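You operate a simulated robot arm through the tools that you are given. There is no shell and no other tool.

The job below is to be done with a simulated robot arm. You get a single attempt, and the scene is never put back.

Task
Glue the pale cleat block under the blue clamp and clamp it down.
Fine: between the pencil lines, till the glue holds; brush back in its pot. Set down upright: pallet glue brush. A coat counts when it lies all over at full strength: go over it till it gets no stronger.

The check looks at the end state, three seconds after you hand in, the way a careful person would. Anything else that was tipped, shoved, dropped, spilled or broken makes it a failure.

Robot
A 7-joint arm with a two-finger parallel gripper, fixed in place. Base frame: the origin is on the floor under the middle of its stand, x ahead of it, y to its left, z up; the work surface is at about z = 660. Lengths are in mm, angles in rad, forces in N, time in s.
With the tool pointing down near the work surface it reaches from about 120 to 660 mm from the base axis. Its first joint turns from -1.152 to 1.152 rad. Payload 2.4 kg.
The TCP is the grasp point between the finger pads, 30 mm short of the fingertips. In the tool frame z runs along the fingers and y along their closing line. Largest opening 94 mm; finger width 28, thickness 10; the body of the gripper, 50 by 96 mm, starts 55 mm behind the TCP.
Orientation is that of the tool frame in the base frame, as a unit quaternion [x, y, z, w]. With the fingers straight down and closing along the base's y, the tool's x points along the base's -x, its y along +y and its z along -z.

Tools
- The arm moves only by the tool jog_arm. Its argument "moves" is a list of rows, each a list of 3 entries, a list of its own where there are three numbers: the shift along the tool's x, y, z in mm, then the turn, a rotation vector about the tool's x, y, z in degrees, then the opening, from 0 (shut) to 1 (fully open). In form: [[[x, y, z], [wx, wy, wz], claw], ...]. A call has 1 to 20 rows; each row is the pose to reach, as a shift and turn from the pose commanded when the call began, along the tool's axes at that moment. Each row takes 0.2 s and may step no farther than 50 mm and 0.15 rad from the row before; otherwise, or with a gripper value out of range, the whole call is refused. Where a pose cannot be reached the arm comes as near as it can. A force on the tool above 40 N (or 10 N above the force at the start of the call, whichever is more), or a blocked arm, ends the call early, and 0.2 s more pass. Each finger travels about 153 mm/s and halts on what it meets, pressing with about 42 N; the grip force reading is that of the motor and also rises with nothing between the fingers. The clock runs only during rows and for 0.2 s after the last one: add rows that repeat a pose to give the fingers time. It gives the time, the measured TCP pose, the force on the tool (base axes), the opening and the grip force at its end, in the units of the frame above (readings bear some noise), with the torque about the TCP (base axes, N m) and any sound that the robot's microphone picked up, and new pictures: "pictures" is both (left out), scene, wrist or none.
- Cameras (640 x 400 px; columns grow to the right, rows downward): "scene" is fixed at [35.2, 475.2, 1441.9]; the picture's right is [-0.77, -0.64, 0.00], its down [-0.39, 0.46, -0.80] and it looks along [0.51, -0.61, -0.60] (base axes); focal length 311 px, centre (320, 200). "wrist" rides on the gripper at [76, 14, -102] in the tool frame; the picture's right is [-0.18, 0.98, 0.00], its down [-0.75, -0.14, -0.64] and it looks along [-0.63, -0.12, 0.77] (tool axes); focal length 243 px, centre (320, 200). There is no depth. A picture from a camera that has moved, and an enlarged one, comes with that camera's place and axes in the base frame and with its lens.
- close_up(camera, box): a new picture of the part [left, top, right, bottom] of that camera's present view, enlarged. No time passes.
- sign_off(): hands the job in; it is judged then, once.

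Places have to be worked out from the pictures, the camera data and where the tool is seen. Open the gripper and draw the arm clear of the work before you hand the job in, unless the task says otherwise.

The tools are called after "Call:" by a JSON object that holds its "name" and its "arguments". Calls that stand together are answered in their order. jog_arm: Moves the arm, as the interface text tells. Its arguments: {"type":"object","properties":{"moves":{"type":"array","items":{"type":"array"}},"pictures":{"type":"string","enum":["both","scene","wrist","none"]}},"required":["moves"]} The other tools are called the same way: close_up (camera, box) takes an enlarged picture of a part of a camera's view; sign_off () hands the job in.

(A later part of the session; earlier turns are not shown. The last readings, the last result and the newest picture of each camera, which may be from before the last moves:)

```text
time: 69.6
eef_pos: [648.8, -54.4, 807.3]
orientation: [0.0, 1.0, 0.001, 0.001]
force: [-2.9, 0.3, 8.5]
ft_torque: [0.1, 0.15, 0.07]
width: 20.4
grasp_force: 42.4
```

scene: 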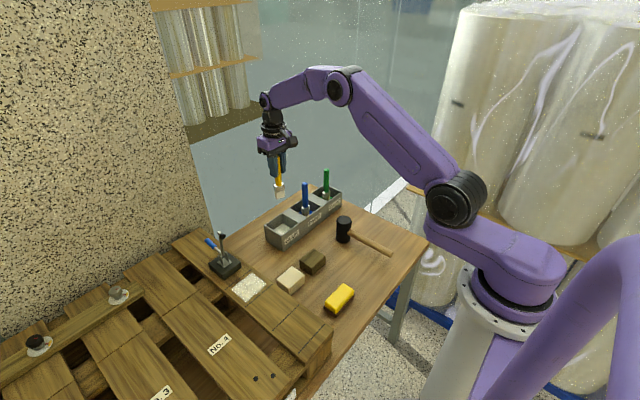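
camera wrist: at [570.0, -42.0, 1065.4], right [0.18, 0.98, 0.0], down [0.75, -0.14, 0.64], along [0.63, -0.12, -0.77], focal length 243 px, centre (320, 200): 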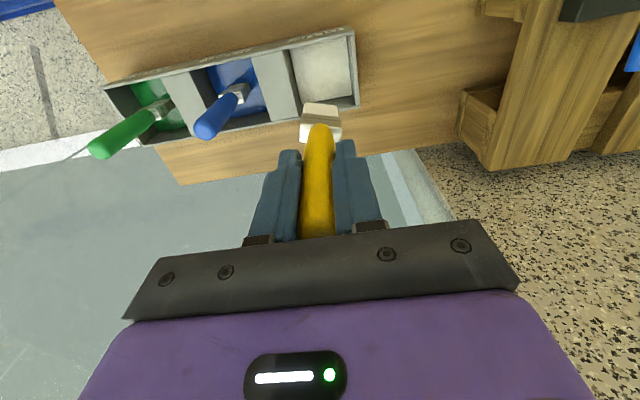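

Light contact of 8.5 N. I ease 0.5 mm up and open slowly so the brush is left standing.

Call:
{"name": "jog_arm", "arguments": {"moves": [[[0, 0, -0.5], [0, 0, 0], 0], [[0, 0, -0.5], [0, 0, 0], 0.2], [[0, 0, -0.5], [0, 0, 0], 0.24], [[0, 0, -0.5], [0, 0, 0], 0.28], [[0, 0, -0.5], [0, 0, 0], 0.32], [[0, 0, -0.5], [0, 0, 0], 0.4], [[0, 0, -0.5], [0, 0, 0], 0.6], [[0, 0, -0.5], [0, 0, 0], 0.85], [[0, 0, -0.5], [0, 0, 0], 0.85]], "pictures": "both"}}

Call:
{"name": "close_up", "arguments": {"camera": "scene", "box": [255, 190, 315, 245]}}

Call:
{"name": "close_up", "arguments": {"camera": "wrist", "box": [240, 60, 420, 240]}}

```text
time: 71.6
eef_pos: [648.0, -54.8, 807.1]
orientation: [0.0, 1.0, 0.0, 0.001]
force: [-0.4, 1.1, 0.3]
ft_torque: [-0.01, -0.03, 0.01]
width: 79.9
grasp_force: 0.0
camera wrist: at [570.4, -40.1, 908.4], right [0.18, 0.98, 0.0], down [0.75, -0.14, 0.64], along [0.63, -0.12, -0.77], focal length 243 px, centre (320, 200)
```

scene: 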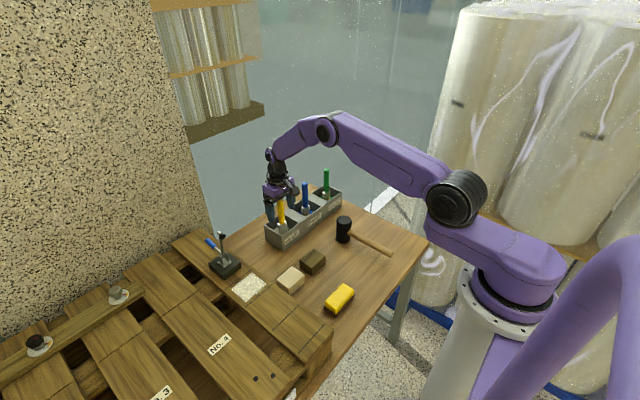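
wrist: 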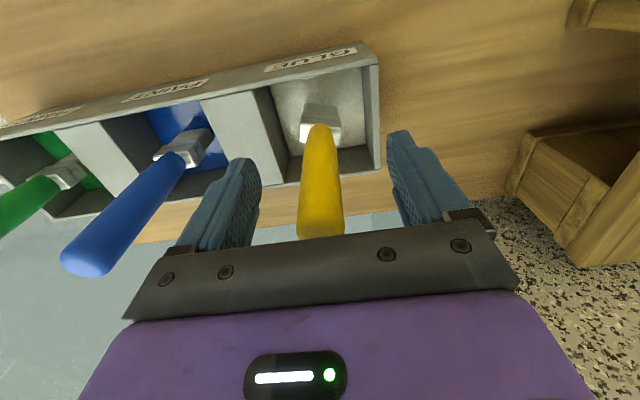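

```text
7.27 times, centred on (285, 218) of scene
camera zoom: at [35.2, 475.2, 1441.9], right [-0.77, -0.64, 0.0], down [-0.39, 0.46, -0.8], along [0.51, -0.61, -0.6], focal length 2261 px, centre (574, 73)
```

zoom: 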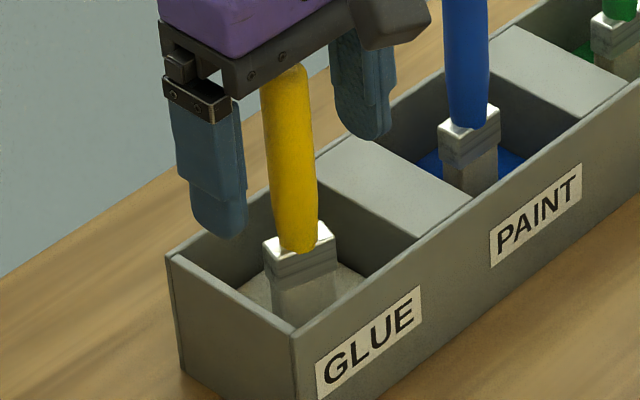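

```text
2.22 times, centred on (330, 150) of wrist
camera zoom: at [570.4, -40.1, 908.4], right [0.18, 0.98, 0.0], down [0.75, -0.14, 0.64], along [0.63, -0.12, -0.77], focal length 539 px, centre (298, 311)
```

zoom: 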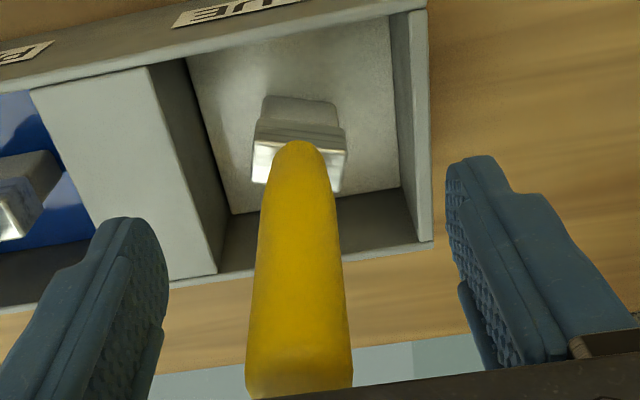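

The brush stands upright in the glue pot. I lift straight up off it, then move across above the pale block.

Call:
{"name": "jog_arm", "arguments": {"moves": [[[0, 0, -20], [0, 0, 0], 0.85], [[0, 0, -50], [0, 0, 0], 0.85], [[0, 0, -90], [0, 0, 0], 0.9], [[0, 0, -130], [0, 0, 0], 1], [[0, 0, -150], [0, 0, 0], 1], [[25, 20, -150], [0, 0, 0], 1], [[52, 40, -150], [0, 0, 0], 1], [[80, 60, -150], [0, 0, 0], 1], [[108, 80, -140], [0, 0, 0], 1], [[135, 100, -110], [0, 0, 0], 1], [[160, 121, -80], [0, 0, 0], 1], [[160, 121, -50], [0, 0, 0], 1], [[160, 121, -50], [0, 0, 0], 1]], "pictures": "both"}}

Call:
{"name": "close_up", "arguments": {"camera": "wrist", "box": [220, 40, 420, 180]}}

Call:
{"name": "close_up", "arguments": {"camera": "scene", "box": [255, 180, 355, 250]}}

```text
time: 74.4
eef_pos: [485.3, 65.0, 854.2]
orientation: [0.0, 1.0, 0.0, 0.0]
force: [0.7, 0.7, -0.2]
ft_torque: [0.04, 0.02, -0.02]
width: 94.1
grasp_force: 0.1
camera wrist: at [408.2, 80.5, 956.3], right [0.18, 0.98, 0.0], down [0.75, -0.14, 0.64], along [0.63, -0.12, -0.77], focal length 243 px, centre (320, 200)
```

scene: 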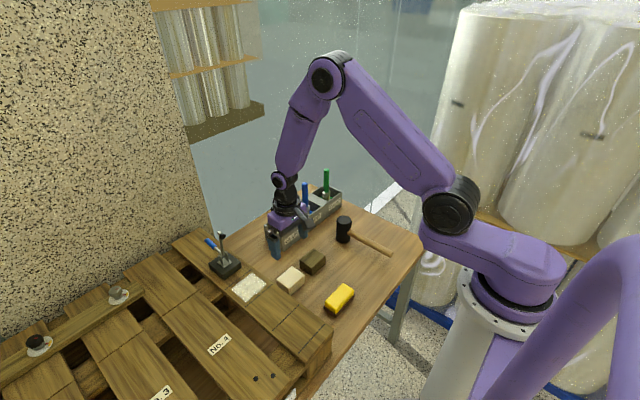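
wrist: 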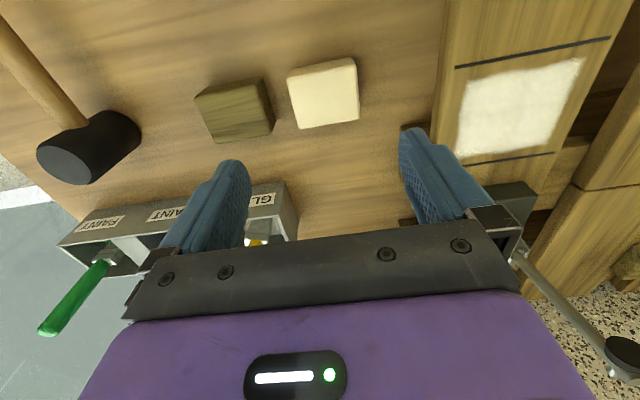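

```text
2.86 times, centred on (320, 110) of wrist
camera zoom: at [408.2, 80.5, 956.3], right [0.18, 0.98, 0.0], down [0.75, -0.14, 0.64], along [0.63, -0.12, -0.77], focal length 693 px, centre (320, 457)
```

zoom: 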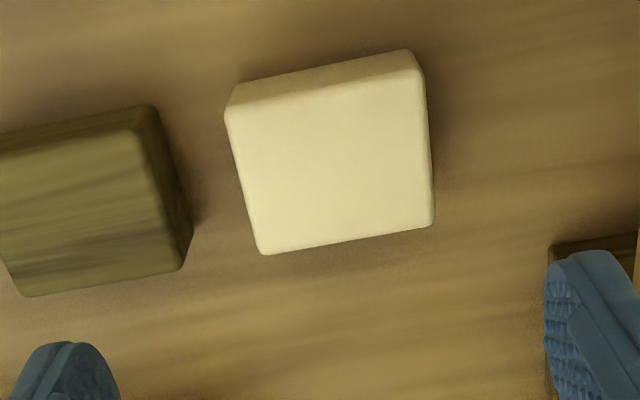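

```text
5.71 times, centred on (305, 215) of scene
camera zoom: at [35.2, 475.2, 1441.9], right [-0.77, -0.64, 0.0], down [-0.39, 0.46, -0.8], along [0.51, -0.61, -0.6], focal length 1777 px, centre (406, 114)
```

zoom: 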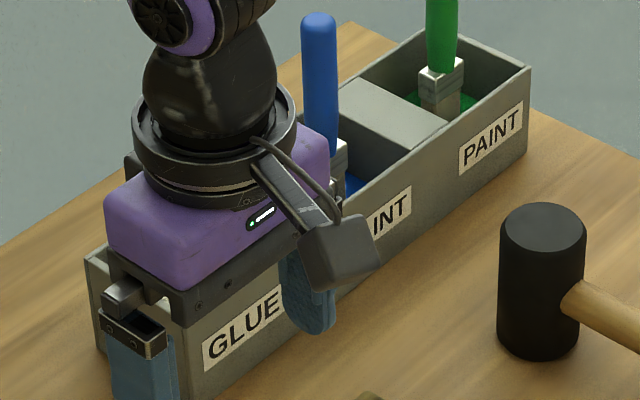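

The block's top corners from this view give about x 463–514, y 38–104 (if top z≈700). I take a tight scene close-up to cross-check size and height.

Call:
{"name": "close_up", "arguments": {"camera": "scene", "box": [270, 245, 330, 300]}}

Call:
{"name": "close_up", "arguments": {"camera": "scene", "box": [200, 225, 260, 280]}}

Call:
{"name": "close_up", "arguments": {"camera": "wrist", "box": [440, 20, 640, 200]}}

```text
7.27 times, centred on (300, 272) of scene
camera zoom: at [35.2, 475.2, 1441.9], right [-0.77, -0.64, 0.0], down [-0.39, 0.46, -0.8], along [0.51, -0.61, -0.6], focal length 2261 px, centre (466, -327)
```

zoom: 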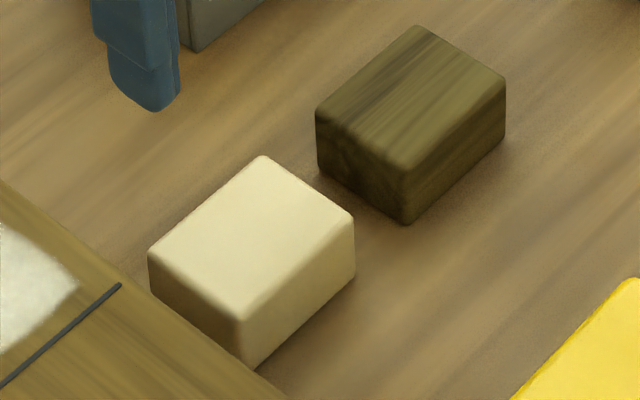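

```text
7.27 times, centred on (230, 252) of scene
camera zoom: at [35.2, 475.2, 1441.9], right [-0.77, -0.64, 0.0], down [-0.39, 0.46, -0.8], along [0.51, -0.61, -0.6], focal length 2261 px, centre (974, -182)
```

zoom: 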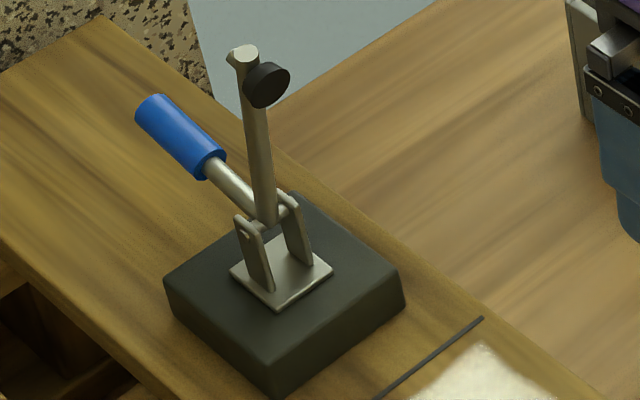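

```text
2.22 times, centred on (540, 110) of wrist
camera zoom: at [408.2, 80.5, 956.3], right [0.18, 0.98, 0.0], down [0.75, -0.14, 0.64], along [0.63, -0.12, -0.77], focal length 539 px, centre (-169, 400)
```

zoom: 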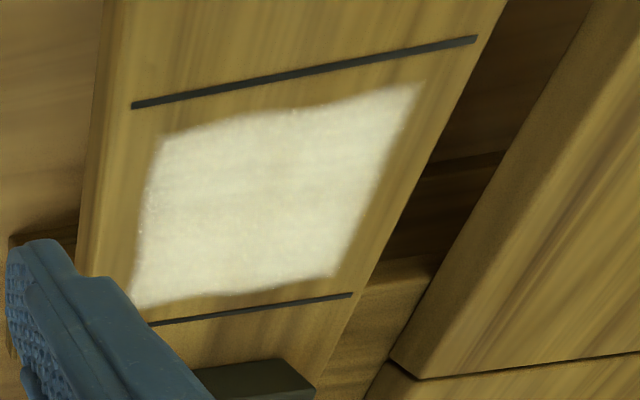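

Both views agree: block x≈461–514, y≈37–104, top z≈700, so about 51×66×40, centre (487.5, 70.5); the dark block's edge is at y≈4. I narrow the fingers to ~83 mm and descend to just above the block to check alignment.

Call:
{"name": "jog_arm", "arguments": {"moves": [[[-2.5, 4.5, 20], [0, 0, 0], 0.88], [[-2.5, 4.5, 50], [0, 0, 0], 0.88], [[-2.5, 4.5, 80], [0, 0, 0], 0.88], [[-2.5, 4.5, 105], [0, 0, 0], 0.88], [[-2.5, 4.5, 112], [0, 0, 0], 0.88], [[-2.5, 4.5, 112], [0, 0, 0], 0.88]], "pictures": "both"}}

Call:
{"name": "close_up", "arguments": {"camera": "wrist", "box": [160, 60, 480, 260]}}

Call:
{"name": "close_up", "arguments": {"camera": "scene", "box": [260, 220, 340, 300]}}

```text
time: 75.8
eef_pos: [489.2, 69.8, 743.6]
orientation: [-0.001, 1.0, 0.0, 0.0]
force: [-1.0, -0.2, -0.6]
ft_torque: [0.0, 0.0, 0.02]
width: 82.6
grasp_force: 0.0
camera wrist: at [412.6, 85.1, 845.9], right [0.18, 0.98, 0.0], down [0.75, -0.14, 0.64], along [0.63, -0.12, -0.77], focal length 243 px, centre (320, 200)
```

scene: 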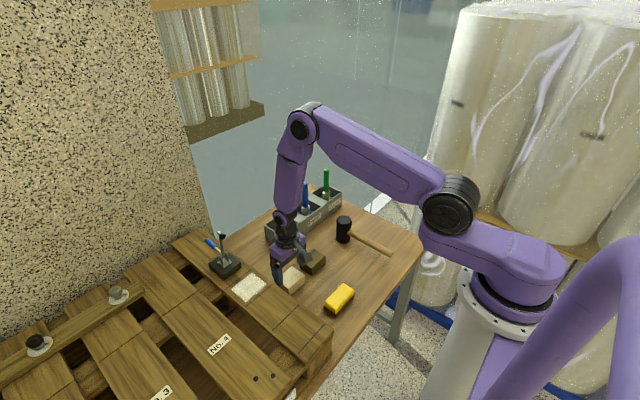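
wrist: 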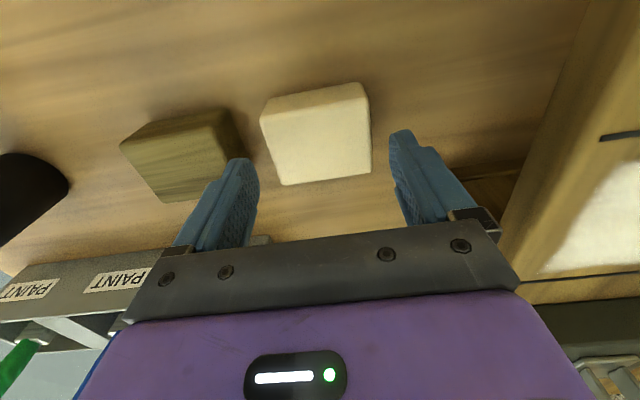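

```text
2.00 times, centred on (320, 160) of wrist
camera zoom: at [412.6, 85.1, 845.9], right [0.18, 0.98, 0.0], down [0.75, -0.14, 0.64], along [0.63, -0.12, -0.77], focal length 485 px, centre (320, 280)
```

zoom: 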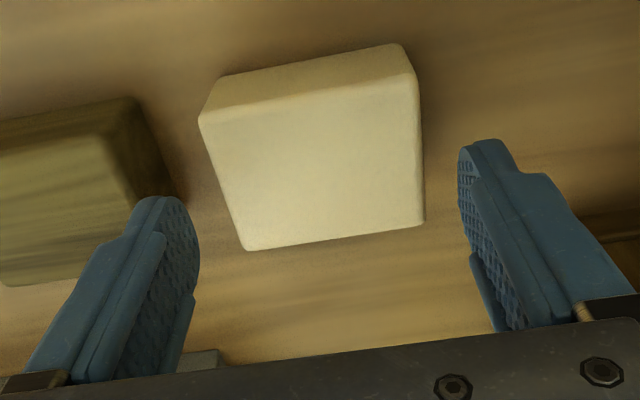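

```text
5.00 times, centred on (300, 260) of scene
camera zoom: at [35.2, 475.2, 1441.9], right [-0.77, -0.64, 0.0], down [-0.39, 0.46, -0.8], along [0.51, -0.61, -0.6], focal length 1554 px, centre (420, -100)
```

zoom: 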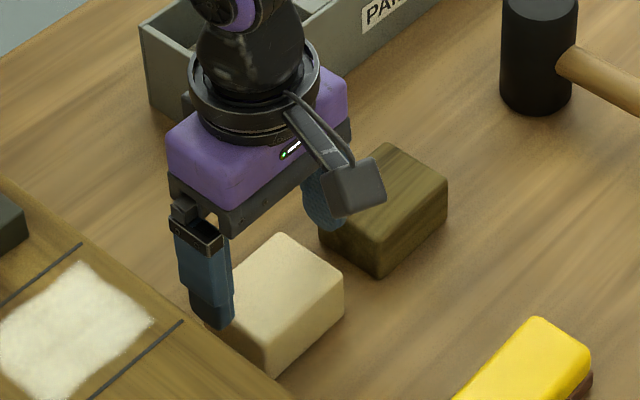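

The fingers straddle the block well, with TCP ≈ (488.6, 71, 744) against block centre (487.7, 70.9). I descend to TCP z≈698 (fingertips ~8 mm above the table).

Call:
{"name": "jog_arm", "arguments": {"moves": [[[1, 0, 15], [0, 0, 0], 0.88], [[1, 0, 30], [0, 0, 0], 0.88], [[1, 0, 40], [0, 0, 0], 0.88], [[1, 0, 45.5], [0, 0, 0], 0.88], [[1, 0, 45.5], [0, 0, 0], 0.88]], "pictures": "both"}}

Call:
{"name": "close_up", "arguments": {"camera": "scene", "box": [260, 220, 340, 300]}}

```text
time: 77.0
eef_pos: [487.9, 70.2, 697.0]
orientation: [0.0, 1.0, 0.0, 0.001]
force: [-0.7, -0.2, -0.1]
ft_torque: [-0.01, -0.03, 0.01]
width: 82.7
grasp_force: 0.0
camera wrist: at [411.9, 85.0, 799.7], right [0.18, 0.98, 0.0], down [0.75, -0.14, 0.64], along [0.63, -0.12, -0.77], focal length 243 px, centre (320, 200)
```

scene: 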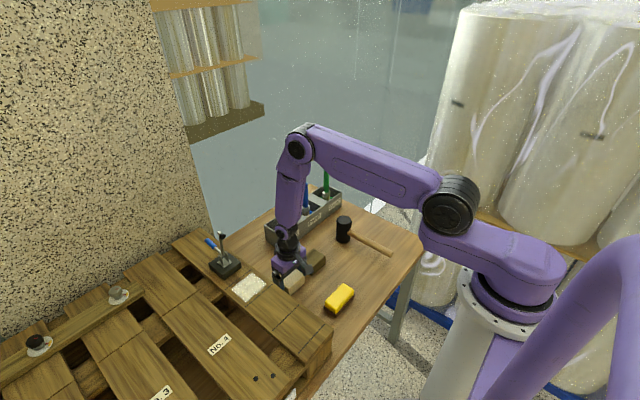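
wrist: 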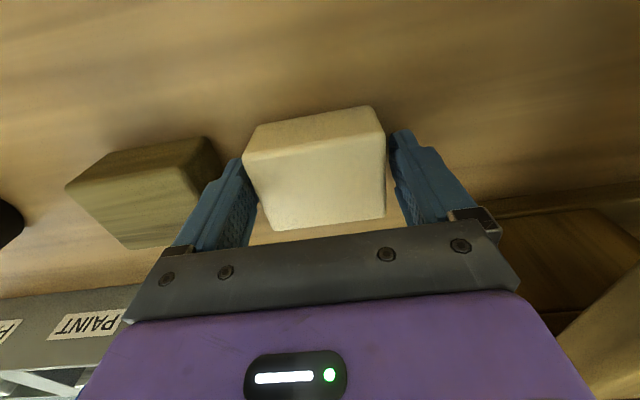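

```text
5.00 times, centred on (300, 260) of scene
camera zoom: at [35.2, 475.2, 1441.9], right [-0.77, -0.64, 0.0], down [-0.39, 0.46, -0.8], along [0.51, -0.61, -0.6], focal length 1554 px, centre (420, -100)
```

zoom: 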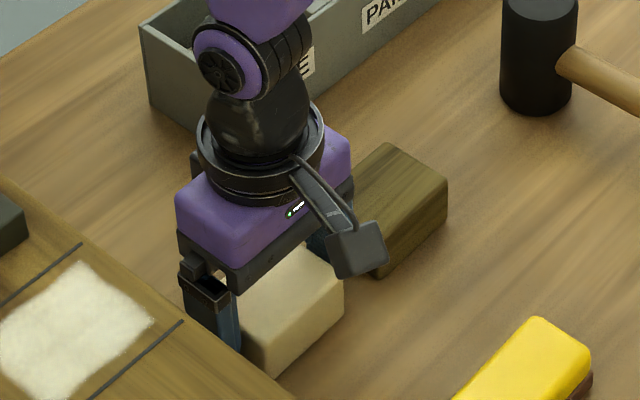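

No contact, block between the pads. I close gently on it.

Call:
{"name": "jog_arm", "arguments": {"moves": [[[0, 0, 0], [0, 0, 0], 0.78], [[0, 0, 0], [0, 0, 0], 0.73], [[0, 0, 0], [0, 0, 0], 0.69], [[0, 0, 0], [0, 0, 0], 0.65], [[0, 0, 0], [0, 0, 0], 0.5], [[0, 0, 0], [0, 0, 0], 0.3], [[0, 0, 0], [0, 0, 0], 0.3]], "pictures": "none"}}

```text
time: 78.6
eef_pos: [488.7, 70.6, 697.9]
orientation: [0.0, 1.0, 0.0, 0.0]
force: [0.8, -0.4, 0.3]
ft_torque: [-0.01, -0.01, 0.0]
width: 73.7
grasp_force: 41.9
```

Gripped: width 73.7 mm, so the block is about 74 mm long in y (rounded edges hid that) and about 59 mm in x. I lift straight up 165 mm and carry it over the coat.

Call:
{"name": "jog_arm", "arguments": {"moves": [[[0, 0, -15], [0, 0, 0], 0.3], [[0, 0, -40], [0, 0, 0], 0.3], [[0, 0, -75], [0, 0, 0], 0.3], [[0, 0, -115], [0, 0, 0], 0.3], [[0, 0, -150], [0, 0, 0], 0.3], [[0, 0, -170], [0, 0, 0], 0.3], [[-2, 30, -170], [0, 0, 0], 0.3], [[-5, 65, -170], [0, 0, 0], 0.3], [[-8, 100, -170], [0, 0, 0], 0.3], [[-10, 134, -170], [0, 0, 0], 0.3], [[-10, 134, -170], [0, 0, 0], 0.3]], "pictures": "both"}}

Call:
{"name": "close_up", "arguments": {"camera": "wrist", "box": [220, 60, 420, 240]}}

Call:
{"name": "close_up", "arguments": {"camera": "scene", "box": [200, 210, 290, 300]}}

```text
time: 81.0
eef_pos: [498.0, 204.9, 870.0]
orientation: [0.0, 1.0, 0.001, 0.0]
force: [-0.1, -0.5, 0.4]
ft_torque: [-0.02, -0.01, -0.02]
width: 28.2
grasp_force: 0.1
camera wrist: at [421.7, 220.8, 972.0], right [0.18, 0.98, 0.0], down [0.75, -0.14, 0.64], along [0.63, -0.12, -0.77], focal length 243 px, centre (320, 200)
```

scene: 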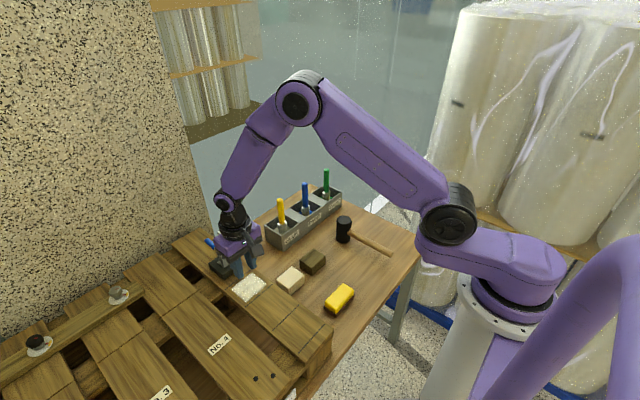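
wrist: 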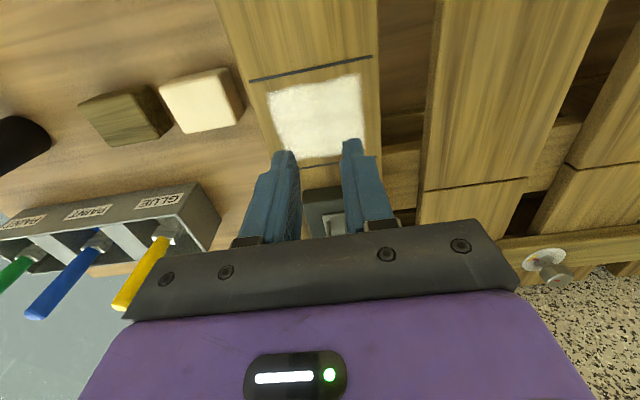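

```text
2.22 times, centred on (320, 150) of wrist
camera zoom: at [421.7, 220.8, 972.0], right [0.18, 0.98, 0.0], down [0.75, -0.14, 0.64], along [0.63, -0.12, -0.77], focal length 539 px, centre (320, 311)
```

zoom: 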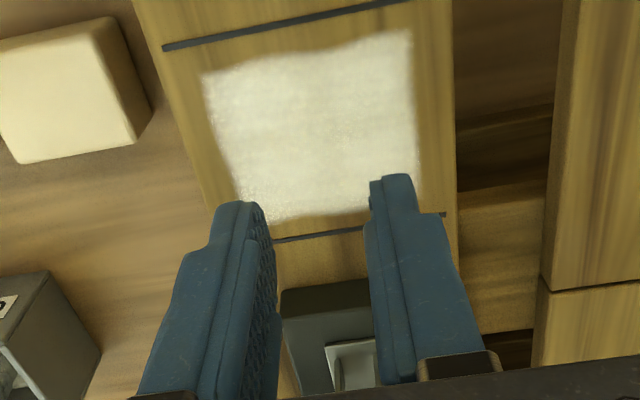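

```text
4.44 times, centred on (245, 255) of scene
camera zoom: at [35.2, 475.2, 1441.9], right [-0.77, -0.64, 0.0], down [-0.39, 0.46, -0.8], along [0.51, -0.61, -0.6], focal length 1382 px, centre (653, -44)
```

zoom: 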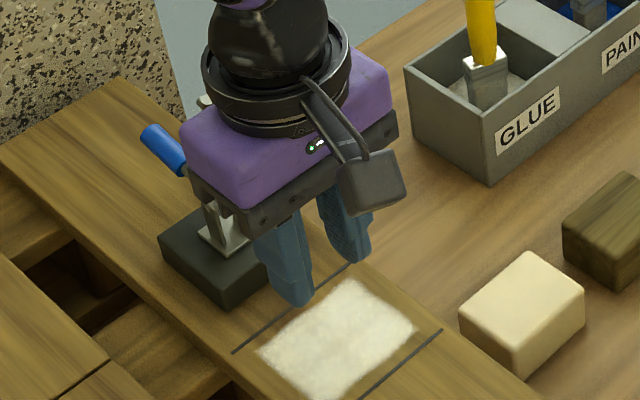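

The block slipped out at the start of the lift — the gripper is empty and the block is still in its original place. I go back with fingers open and will grip deeper (TCP ~5 mm lower).

Call:
{"name": "jog_arm", "arguments": {"moves": [[[2, -30, 0], [0, 0, 0], 0.9], [[5, -65, 0], [0, 0, 0], 0.9], [[8, -100, 0], [0, 0, 0], 0.9], [[10.5, -134, 0], [0, 0, 0], 0.9], [[10.5, -134, 40], [0, 0, 0], 0.9], [[10.5, -134, 80], [0, 0, 0], 0.9], [[10.5, -134, 115], [0, 0, 0], 0.9], [[10.5, -134, 145], [0, 0, 0], 0.9], [[10.5, -134, 162], [0, 0, 0], 0.9], [[10.5, -134, 172], [0, 0, 0], 0.9], [[10.5, -134, 174.5], [0, 0, 0], 0.9], [[10.5, -134, 174.5], [0, 0, 0], 0.9]], "pictures": "both"}}

Call:
{"name": "close_up", "arguments": {"camera": "wrist", "box": [160, 80, 480, 260]}}

Call:
{"name": "close_up", "arguments": {"camera": "scene", "box": [260, 235, 320, 300]}}

```text
time: 83.6
eef_pos: [487.8, 70.4, 695.6]
orientation: [0.001, 1.0, 0.0, 0.0]
force: [0.3, 0.9, -1.1]
ft_torque: [0.02, -0.04, -0.01]
width: 84.6
grasp_force: 0.2
camera wrist: at [411.5, 85.0, 797.1], right [0.18, 0.98, 0.0], down [0.75, -0.14, 0.64], along [0.63, -0.12, -0.77], focal length 243 px, centre (320, 200)
```

scene: 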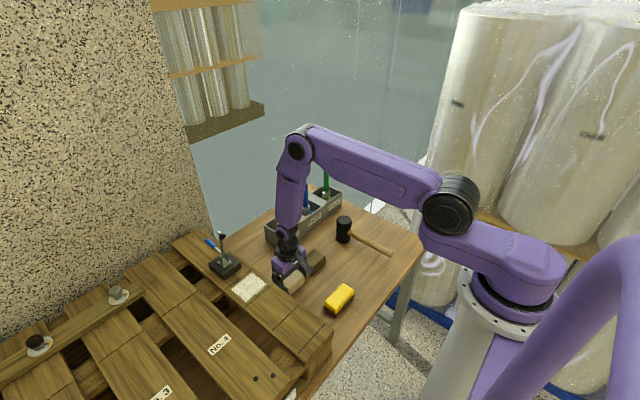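
wrist: 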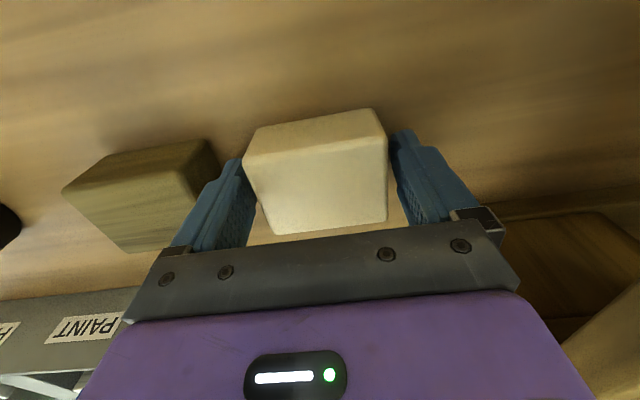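

```text
2.00 times, centred on (320, 170) of wrist
camera zoom: at [411.5, 85.0, 797.1], right [0.18, 0.98, 0.0], down [0.75, -0.14, 0.64], along [0.63, -0.12, -0.77], focal length 485 px, centre (320, 260)
```

zoom: 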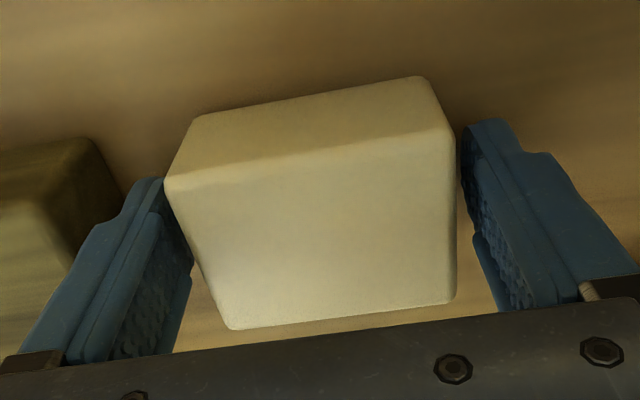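

```text
6.15 times, centred on (290, 268) of scene
camera zoom: at [35.2, 475.2, 1441.9], right [-0.77, -0.64, 0.0], down [-0.39, 0.46, -0.8], along [0.51, -0.61, -0.6], focal length 1913 px, centre (505, -215)
```

zoom: 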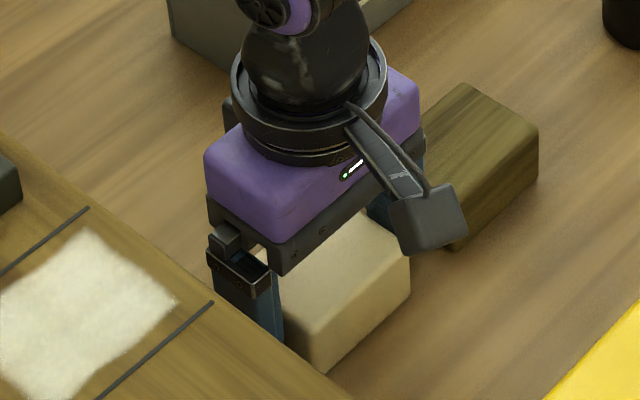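

The block is still centred between the fingers. I go 2.5 mm lower, close fully on it, and check width and force.

Call:
{"name": "jog_arm", "arguments": {"moves": [[[0, 1, 1.5], [0, 0, 0], 0.9], [[0, 1, 2.5], [0, 0, 0], 0.9], [[0, 1, 2.5], [0, 0, 0], 0.8], [[0, 1, 2.5], [0, 0, 0], 0.7], [[0, 1, 2.5], [0, 0, 0], 0.5], [[0, 1, 2.5], [0, 0, 0], 0.2], [[0, 1, 2.5], [0, 0, 0], 0], [[0, 1, 2.5], [0, 0, 0], 0], [[0, 1, 2.5], [0, 0, 0], 0]], "pictures": "wrist"}}

Call:
{"name": "close_up", "arguments": {"camera": "wrist", "box": [160, 80, 480, 260]}}

Call:
{"name": "close_up", "arguments": {"camera": "scene", "box": [260, 235, 320, 300]}}

```text
time: 85.6
eef_pos: [488.2, 71.0, 692.0]
orientation: [-0.001, 1.0, -0.001, 0.0]
force: [-0.2, 0.6, -0.5]
ft_torque: [0.01, -0.02, 0.02]
width: 73.6
grasp_force: 41.5
camera wrist: at [411.4, 85.9, 794.2], right [0.18, 0.98, 0.0], down [0.75, -0.14, 0.64], along [0.63, -0.12, -0.77], focal length 243 px, centre (320, 200)
```

wrist: 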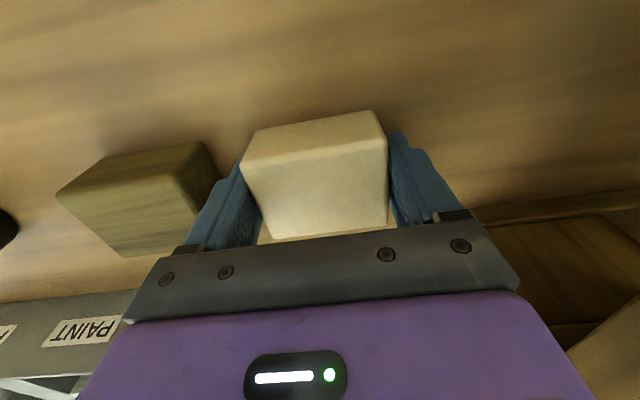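

```text
2.00 times, centred on (320, 170) of wrist
camera zoom: at [411.4, 85.9, 794.2], right [0.18, 0.98, 0.0], down [0.75, -0.14, 0.64], along [0.63, -0.12, -0.77], focal length 485 px, centre (320, 260)
```

zoom: 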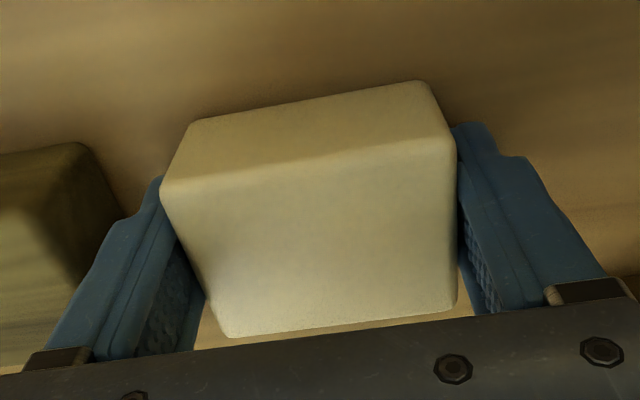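

```text
6.15 times, centred on (290, 268) of scene
camera zoom: at [35.2, 475.2, 1441.9], right [-0.77, -0.64, 0.0], down [-0.39, 0.46, -0.8], along [0.51, -0.61, -0.6], focal length 1913 px, centre (505, -215)
```

zoom: 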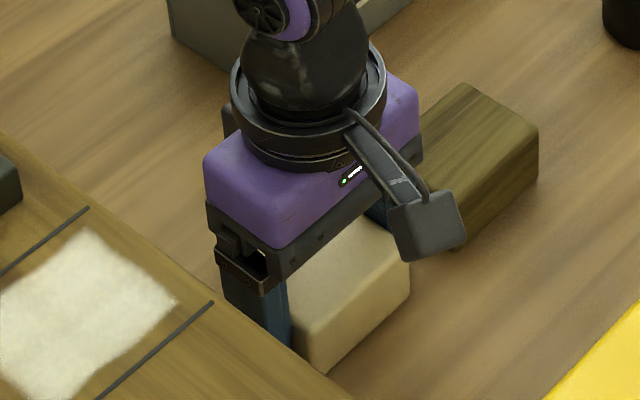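

Width 73.6 with 41.5 N, pads flat on the block sides. I test with a slow 10 mm lift.

Call:
{"name": "jog_arm", "arguments": {"moves": [[[0, 0, -1], [0, 0, 0], 0], [[0, 0, -3], [0, 0, 0], 0], [[0, 0, -6], [0, 0, 0], 0], [[0, 0, -10], [0, 0, 0], 0], [[0, 0, -10], [0, 0, 0], 0]], "pictures": "wrist"}}

Call:
{"name": "close_up", "arguments": {"camera": "wrist", "box": [160, 80, 480, 260]}}

Call:
{"name": "close_up", "arguments": {"camera": "scene", "box": [260, 235, 320, 300]}}

```text
time: 86.8
eef_pos: [487.1, 70.7, 702.2]
orientation: [-0.001, 1.0, 0.001, 0.0]
force: [-0.4, 0.1, -0.8]
ft_torque: [-0.01, -0.02, 0.02]
width: 73.6
grasp_force: 41.4
camera wrist: at [410.9, 86.2, 803.6], right [0.18, 0.98, 0.0], down [0.75, -0.14, 0.64], along [0.63, -0.12, -0.77], focal length 243 px, centre (320, 200)
```

wrist: 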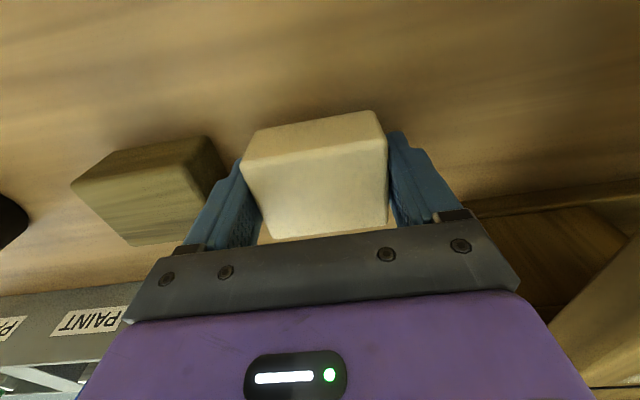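

```text
2.00 times, centred on (320, 170) of wrist
camera zoom: at [410.9, 86.2, 803.6], right [0.18, 0.98, 0.0], down [0.75, -0.14, 0.64], along [0.63, -0.12, -0.77], focal length 485 px, centre (320, 260)
```

zoom: 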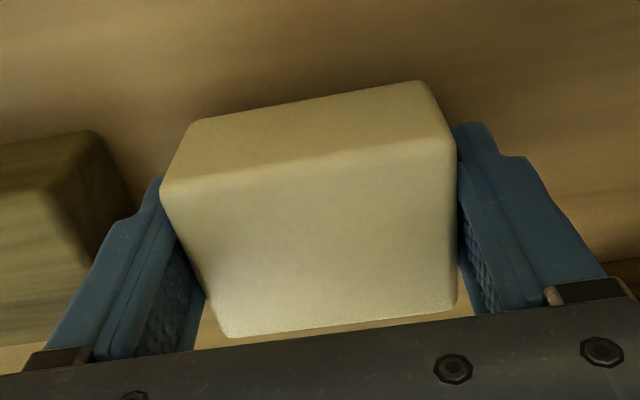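

```text
6.15 times, centred on (290, 268) of scene
camera zoom: at [35.2, 475.2, 1441.9], right [-0.77, -0.64, 0.0], down [-0.39, 0.46, -0.8], along [0.51, -0.61, -0.6], focal length 1913 px, centre (505, -215)
```

zoom: 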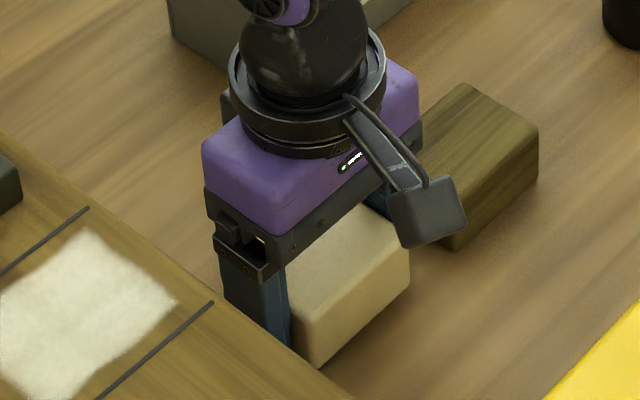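

The block rises with the gripper this time. I lift on at a moderate pace and carry it over the glued area, staying well above the plank.

Call:
{"name": "jog_arm", "arguments": {"moves": [[[0, 0, -8], [0, 0, 0], 0], [[0, 0, -20], [0, 0, 0], 0], [[0, 0, -36], [0, 0, 0], 0], [[0, 0, -54], [0, 0, 0], 0], [[0, 0, -74], [0, 0, 0], 0], [[0, 0, -94], [0, 0, 0], 0], [[0, 0, -114], [0, 0, 0], 0], [[0, 0, -134], [0, 0, 0], 0], [[0, 0, -152], [0, 0, 0], 0], [[0, 0, -165], [0, 0, 0], 0], [[-1, 10, -168], [0, 0, 0], 0], [[-2, 26, -168], [0, 0, 0], 0], [[-4, 46, -168], [0, 0, 0], 0], [[-6, 66, -168], [0, 0, 0], 0], [[-8, 86, -168], [0, 0, 0], 0], [[-9, 106, -168], [0, 0, 0], 0], [[-10, 122, -168], [0, 0, 0], 0], [[-10, 132, -168], [0, 0, 0], 0], [[-10, 134, -168], [0, 0, 0], 0], [[-10, 134, -168], [0, 0, 0], 0]], "pictures": "both"}}

Call:
{"name": "close_up", "arguments": {"camera": "wrist", "box": [160, 40, 480, 240]}}

Call:
{"name": "close_up", "arguments": {"camera": "scene", "box": [200, 210, 290, 300]}}

```text
time: 91.0
eef_pos: [497.1, 205.5, 871.0]
orientation: [0.0, 1.0, -0.001, 0.0]
force: [-1.0, 0.4, -1.3]
ft_torque: [-0.01, 0.0, -0.01]
width: 73.7
grasp_force: 42.3
camera wrist: at [420.6, 219.9, 971.6], right [0.18, 0.98, 0.0], down [0.75, -0.14, 0.64], along [0.63, -0.12, -0.77], focal length 243 px, centre (320, 200)
```

scene: 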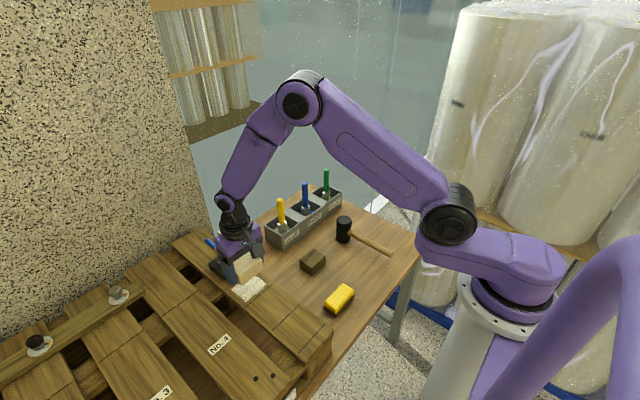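
wrist: 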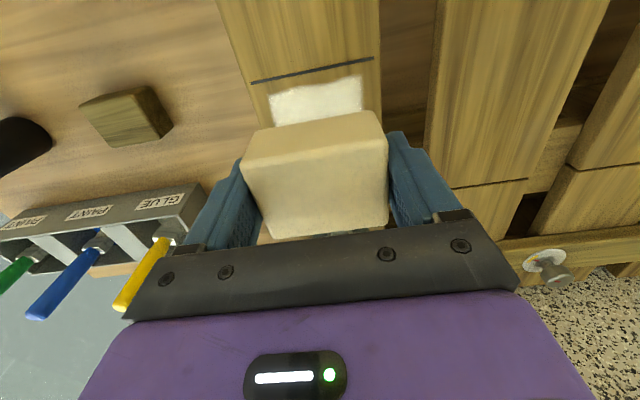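

```text
2.00 times, centred on (320, 140) of wrist
camera zoom: at [420.6, 219.9, 971.6], right [0.18, 0.98, 0.0], down [0.75, -0.14, 0.64], along [0.63, -0.12, -0.77], focal length 485 px, centre (320, 320)
```

zoom: 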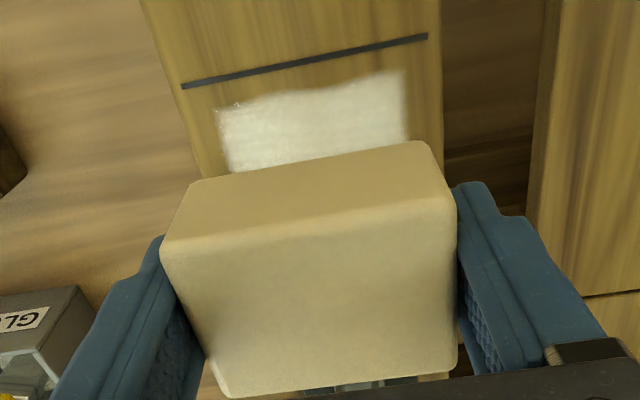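

```text
4.44 times, centred on (245, 255) of scene
camera zoom: at [35.2, 475.2, 1441.9], right [-0.77, -0.64, 0.0], down [-0.39, 0.46, -0.8], along [0.51, -0.61, -0.6], focal length 1382 px, centre (653, -44)
```

zoom: 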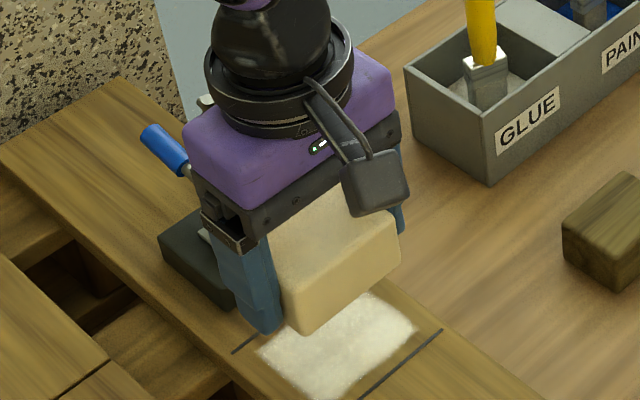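

The block hangs above the coat, front-back centred about (496, 206); the zone centre is about (498, 206). I shift 2 mm in +x and lower to just above the board.

Call:
{"name": "jog_arm", "arguments": {"moves": [[[-2, 0, 12], [0, 0, 0], 0], [[-2, 0, 26], [0, 0, 0], 0], [[-2, 0, 38], [0, 0, 0], 0], [[-2, 0, 46], [0, 0, 0], 0], [[-2, 0, 49], [0, 0, 0], 0], [[-2, 0, 49], [0, 0, 0], 0]], "pictures": "none"}}

Call:
{"name": "close_up", "arguments": {"camera": "wrist", "box": [160, 40, 480, 240]}}

Call:
{"name": "close_up", "arguments": {"camera": "scene", "box": [210, 230, 280, 300]}}

```text
time: 92.4
eef_pos: [498.3, 204.6, 821.0]
orientation: [0.0, 1.0, 0.0, 0.0]
force: [-0.2, -0.3, -0.5]
ft_torque: [0.02, 0.0, -0.01]
width: 73.6
grasp_force: 41.5
```

```text
2.00 times, centred on (320, 140) of wrist
camera zoom: at [422.1, 220.0, 922.2], right [0.18, 0.98, 0.0], down [0.75, -0.14, 0.64], along [0.63, -0.12, -0.77], focal length 485 px, centre (320, 320)
```

zoom: 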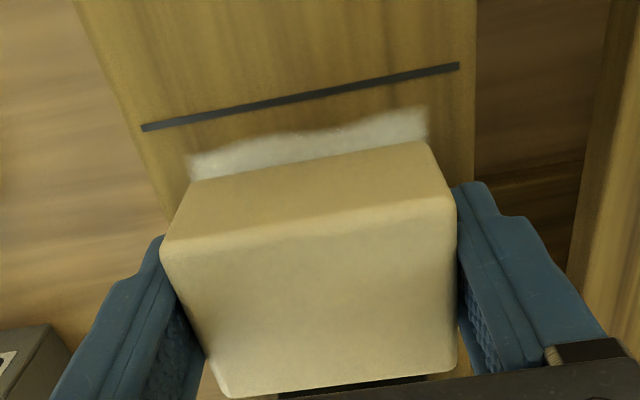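

```text
5.71 times, centred on (245, 265) of scene
camera zoom: at [35.2, 475.2, 1441.9], right [-0.77, -0.64, 0.0], down [-0.39, 0.46, -0.8], along [0.51, -0.61, -0.6], focal length 1777 px, centre (749, -171)
```

zoom: 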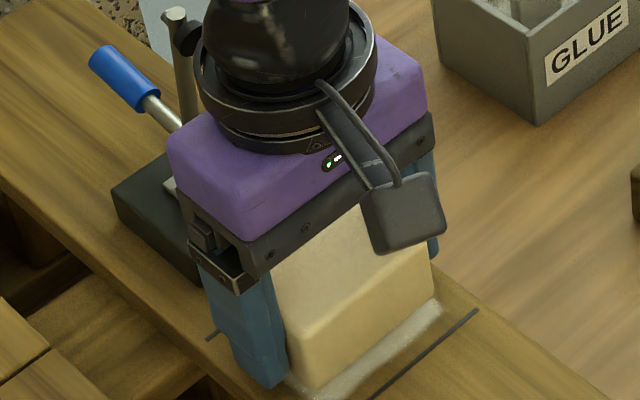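

Alignment looks good: the block's front face is around x≈470 versus coat edge ≈468. I nudge 1 mm toward −x and lower in small steps to contact.

Call:
{"name": "jog_arm", "arguments": {"moves": [[[1, 0, 2], [0, 0, 0], 0], [[1, 0, 4], [0, 0, 0], 0], [[1, 0, 5], [0, 0, 0], 0], [[1, 0, 5], [0, 0, 0], 0]], "pictures": "none"}}

```text
time: 93.4
eef_pos: [498.2, 205.1, 815.7]
orientation: [-0.001, 1.0, 0.0, 0.0]
force: [0.1, -0.5, -0.2]
ft_torque: [-0.01, 0.0, 0.02]
width: 73.6
grasp_force: 41.6
```

Call:
{"name": "jog_arm", "arguments": {"moves": [[[0, 0, 1], [0, 0, 0], 0], [[0, 0, 2], [0, 0, 0], 0], [[0, 0, 2], [0, 0, 0], 0]], "pictures": "none"}}

```text
time: 94.2
eef_pos: [498.5, 204.8, 814.2]
orientation: [0.0, 1.0, -0.001, 0.0]
force: [0.3, -0.3, -1.2]
ft_torque: [-0.03, 0.04, 0.0]
width: 73.3
grasp_force: 41.7
```

Still no contact at z≈814. I continue in 1 mm steps.

Call:
{"name": "jog_arm", "arguments": {"moves": [[[0, 0, 1], [0, 0, 0], 0], [[0, 0, 2], [0, 0, 0], 0], [[0, 0, 2], [0, 0, 0], 0]], "pictures": "none"}}

Call:
{"name": "close_up", "arguments": {"camera": "scene", "box": [220, 250, 280, 300]}}

```text
time: 95.0
eef_pos: [498.7, 205.6, 812.3]
orientation: [0.0, 1.0, 0.0, 0.001]
force: [-3.8, -0.4, 8.5]
ft_torque: [0.1, 0.06, 0.02]
width: 73.7
grasp_force: 42.0
```

```text
8.00 times, centred on (250, 275) of scene
camera zoom: at [34.9, 475.1, 1442.0], right [-0.77, -0.64, 0.0], down [-0.39, 0.46, -0.8], along [0.51, -0.61, -0.6], focal length 2487 px, centre (880, -400)
```

zoom: 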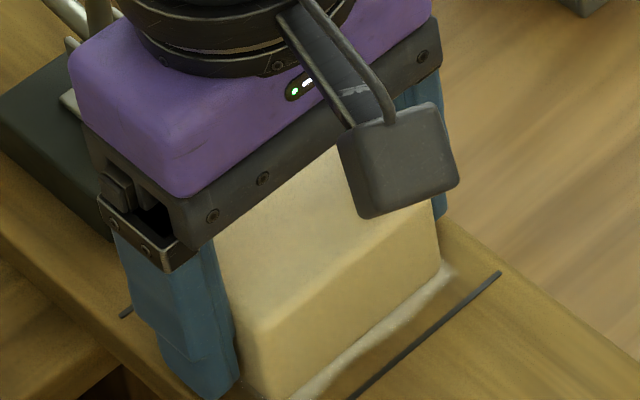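

Contact with the board (8.5 N, board z≈780). I ease off slightly and open slowly, leaving the block on the glue.

Call:
{"name": "jog_arm", "arguments": {"moves": [[[0, 0, -0.5], [0, 0, 0], 0], [[0, 0, -0.5], [0, 0, 0], 0.77], [[0, 0, -0.5], [0, 0, 0], 0.8], [[0, 0, -0.5], [0, 0, 0], 0.84], [[0, 0, -0.5], [0, 0, 0], 0.9], [[0, 0, -0.5], [0, 0, 0], 0.95], [[0, 0, -0.5], [0, 0, 0], 0.95]], "pictures": "wrist"}}

Call:
{"name": "close_up", "arguments": {"camera": "wrist", "box": [160, 40, 480, 240]}}

```text
time: 96.6
eef_pos: [498.4, 204.7, 813.2]
orientation: [0.0, 1.0, -0.001, 0.001]
force: [-0.5, -0.8, 0.6]
ft_torque: [0.0, -0.01, 0.0]
width: 89.5
grasp_force: 0.0
camera wrist: at [422.4, 220.8, 914.2], right [0.18, 0.98, 0.0], down [0.75, -0.14, 0.64], along [0.63, -0.12, -0.77], focal length 243 px, centre (320, 200)
```

wrist: 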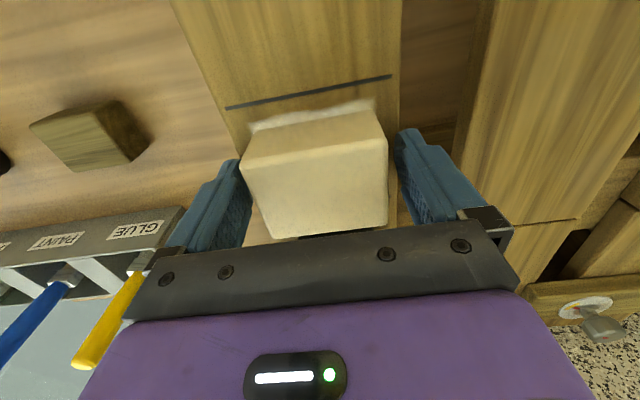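

```text
2.00 times, centred on (320, 140) of wrist
camera zoom: at [422.4, 220.8, 914.2], right [0.18, 0.98, 0.0], down [0.75, -0.14, 0.64], along [0.63, -0.12, -0.77], focal length 485 px, centre (320, 320)
```

zoom: 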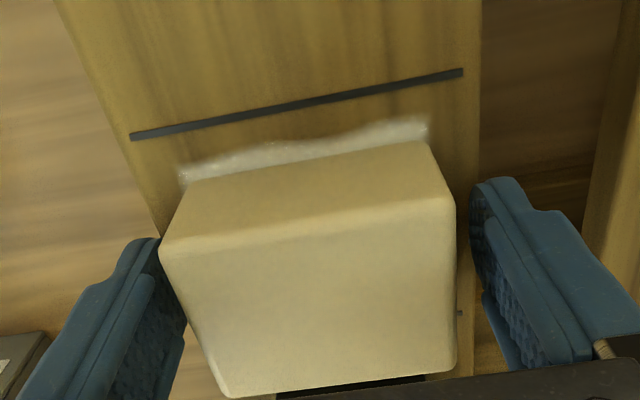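

The block sits flat between the lines with a thin glue margin around it. I lift the gripper straight up and look at block and clamp.

Call:
{"name": "jog_arm", "arguments": {"moves": [[[0, 0, -10], [0, 0, 0], 0.95], [[0, 0, -30], [0, 0, 0], 0.95], [[0, 0, -60], [0, 0, 0], 0.95], [[0, 0, -100], [0, 0, 0], 0.95], [[0, 0, -140], [0, 0, 0], 0.9], [[10, 0, -180], [0, 0, 0], 0.5], [[40, 0, -190], [0, 0, 0], 0], [[70, 0, -190], [0, 0, 0], 0], [[100, 0, -190], [0, 0, 0], 0], [[100, 0, -190], [0, 0, 0], 0]], "pictures": "both"}}

Call:
{"name": "close_up", "arguments": {"camera": "wrist", "box": [220, 40, 420, 200]}}

Call:
{"name": "close_up", "arguments": {"camera": "scene", "box": [200, 225, 280, 300]}}

```text
time: 98.8
eef_pos: [397.3, 207.9, 1000.5]
orientation: [0.0, 1.0, 0.0, 0.0]
force: [0.2, 0.4, 0.7]
ft_torque: [0.0, -0.01, 0.03]
width: 0.0
grasp_force: 33.5
camera wrist: at [320.7, 222.4, 1102.9], right [0.18, 0.98, 0.0], down [0.75, -0.14, 0.64], along [0.63, -0.12, -0.77], focal length 243 px, centre (320, 200)
```

scene: 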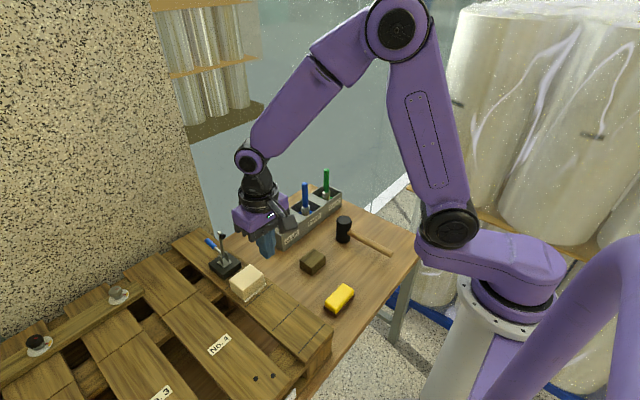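
wrist: 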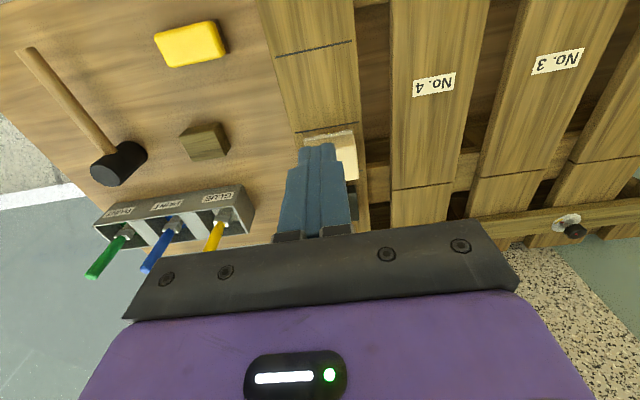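

```text
2.50 times, centred on (320, 120) of wrist
camera zoom: at [320.7, 222.4, 1102.9], right [0.18, 0.98, 0.0], down [0.75, -0.14, 0.64], along [0.63, -0.12, -0.77], focal length 606 px, centre (320, 400)
```

zoom: 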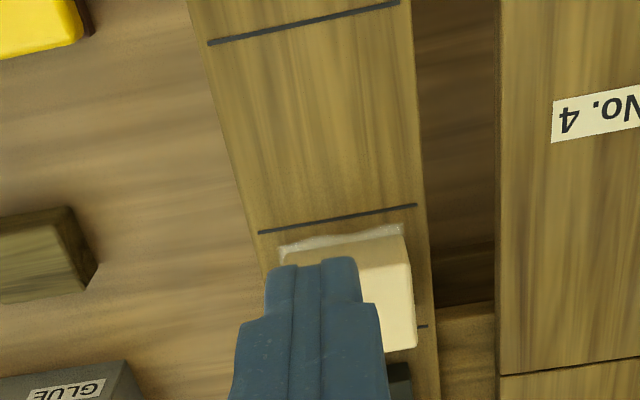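

```text
5.33 times, centred on (240, 262) of scene
camera zoom: at [35.2, 475.2, 1441.9], right [-0.77, -0.64, 0.0], down [-0.39, 0.46, -0.8], along [0.51, -0.61, -0.6], focal length 1658 px, centre (747, -133)
```

zoom: 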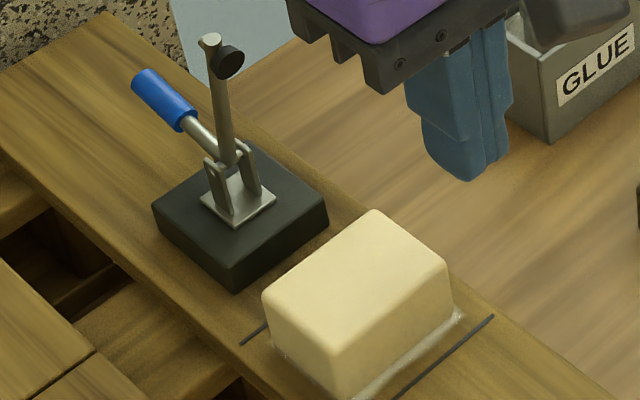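

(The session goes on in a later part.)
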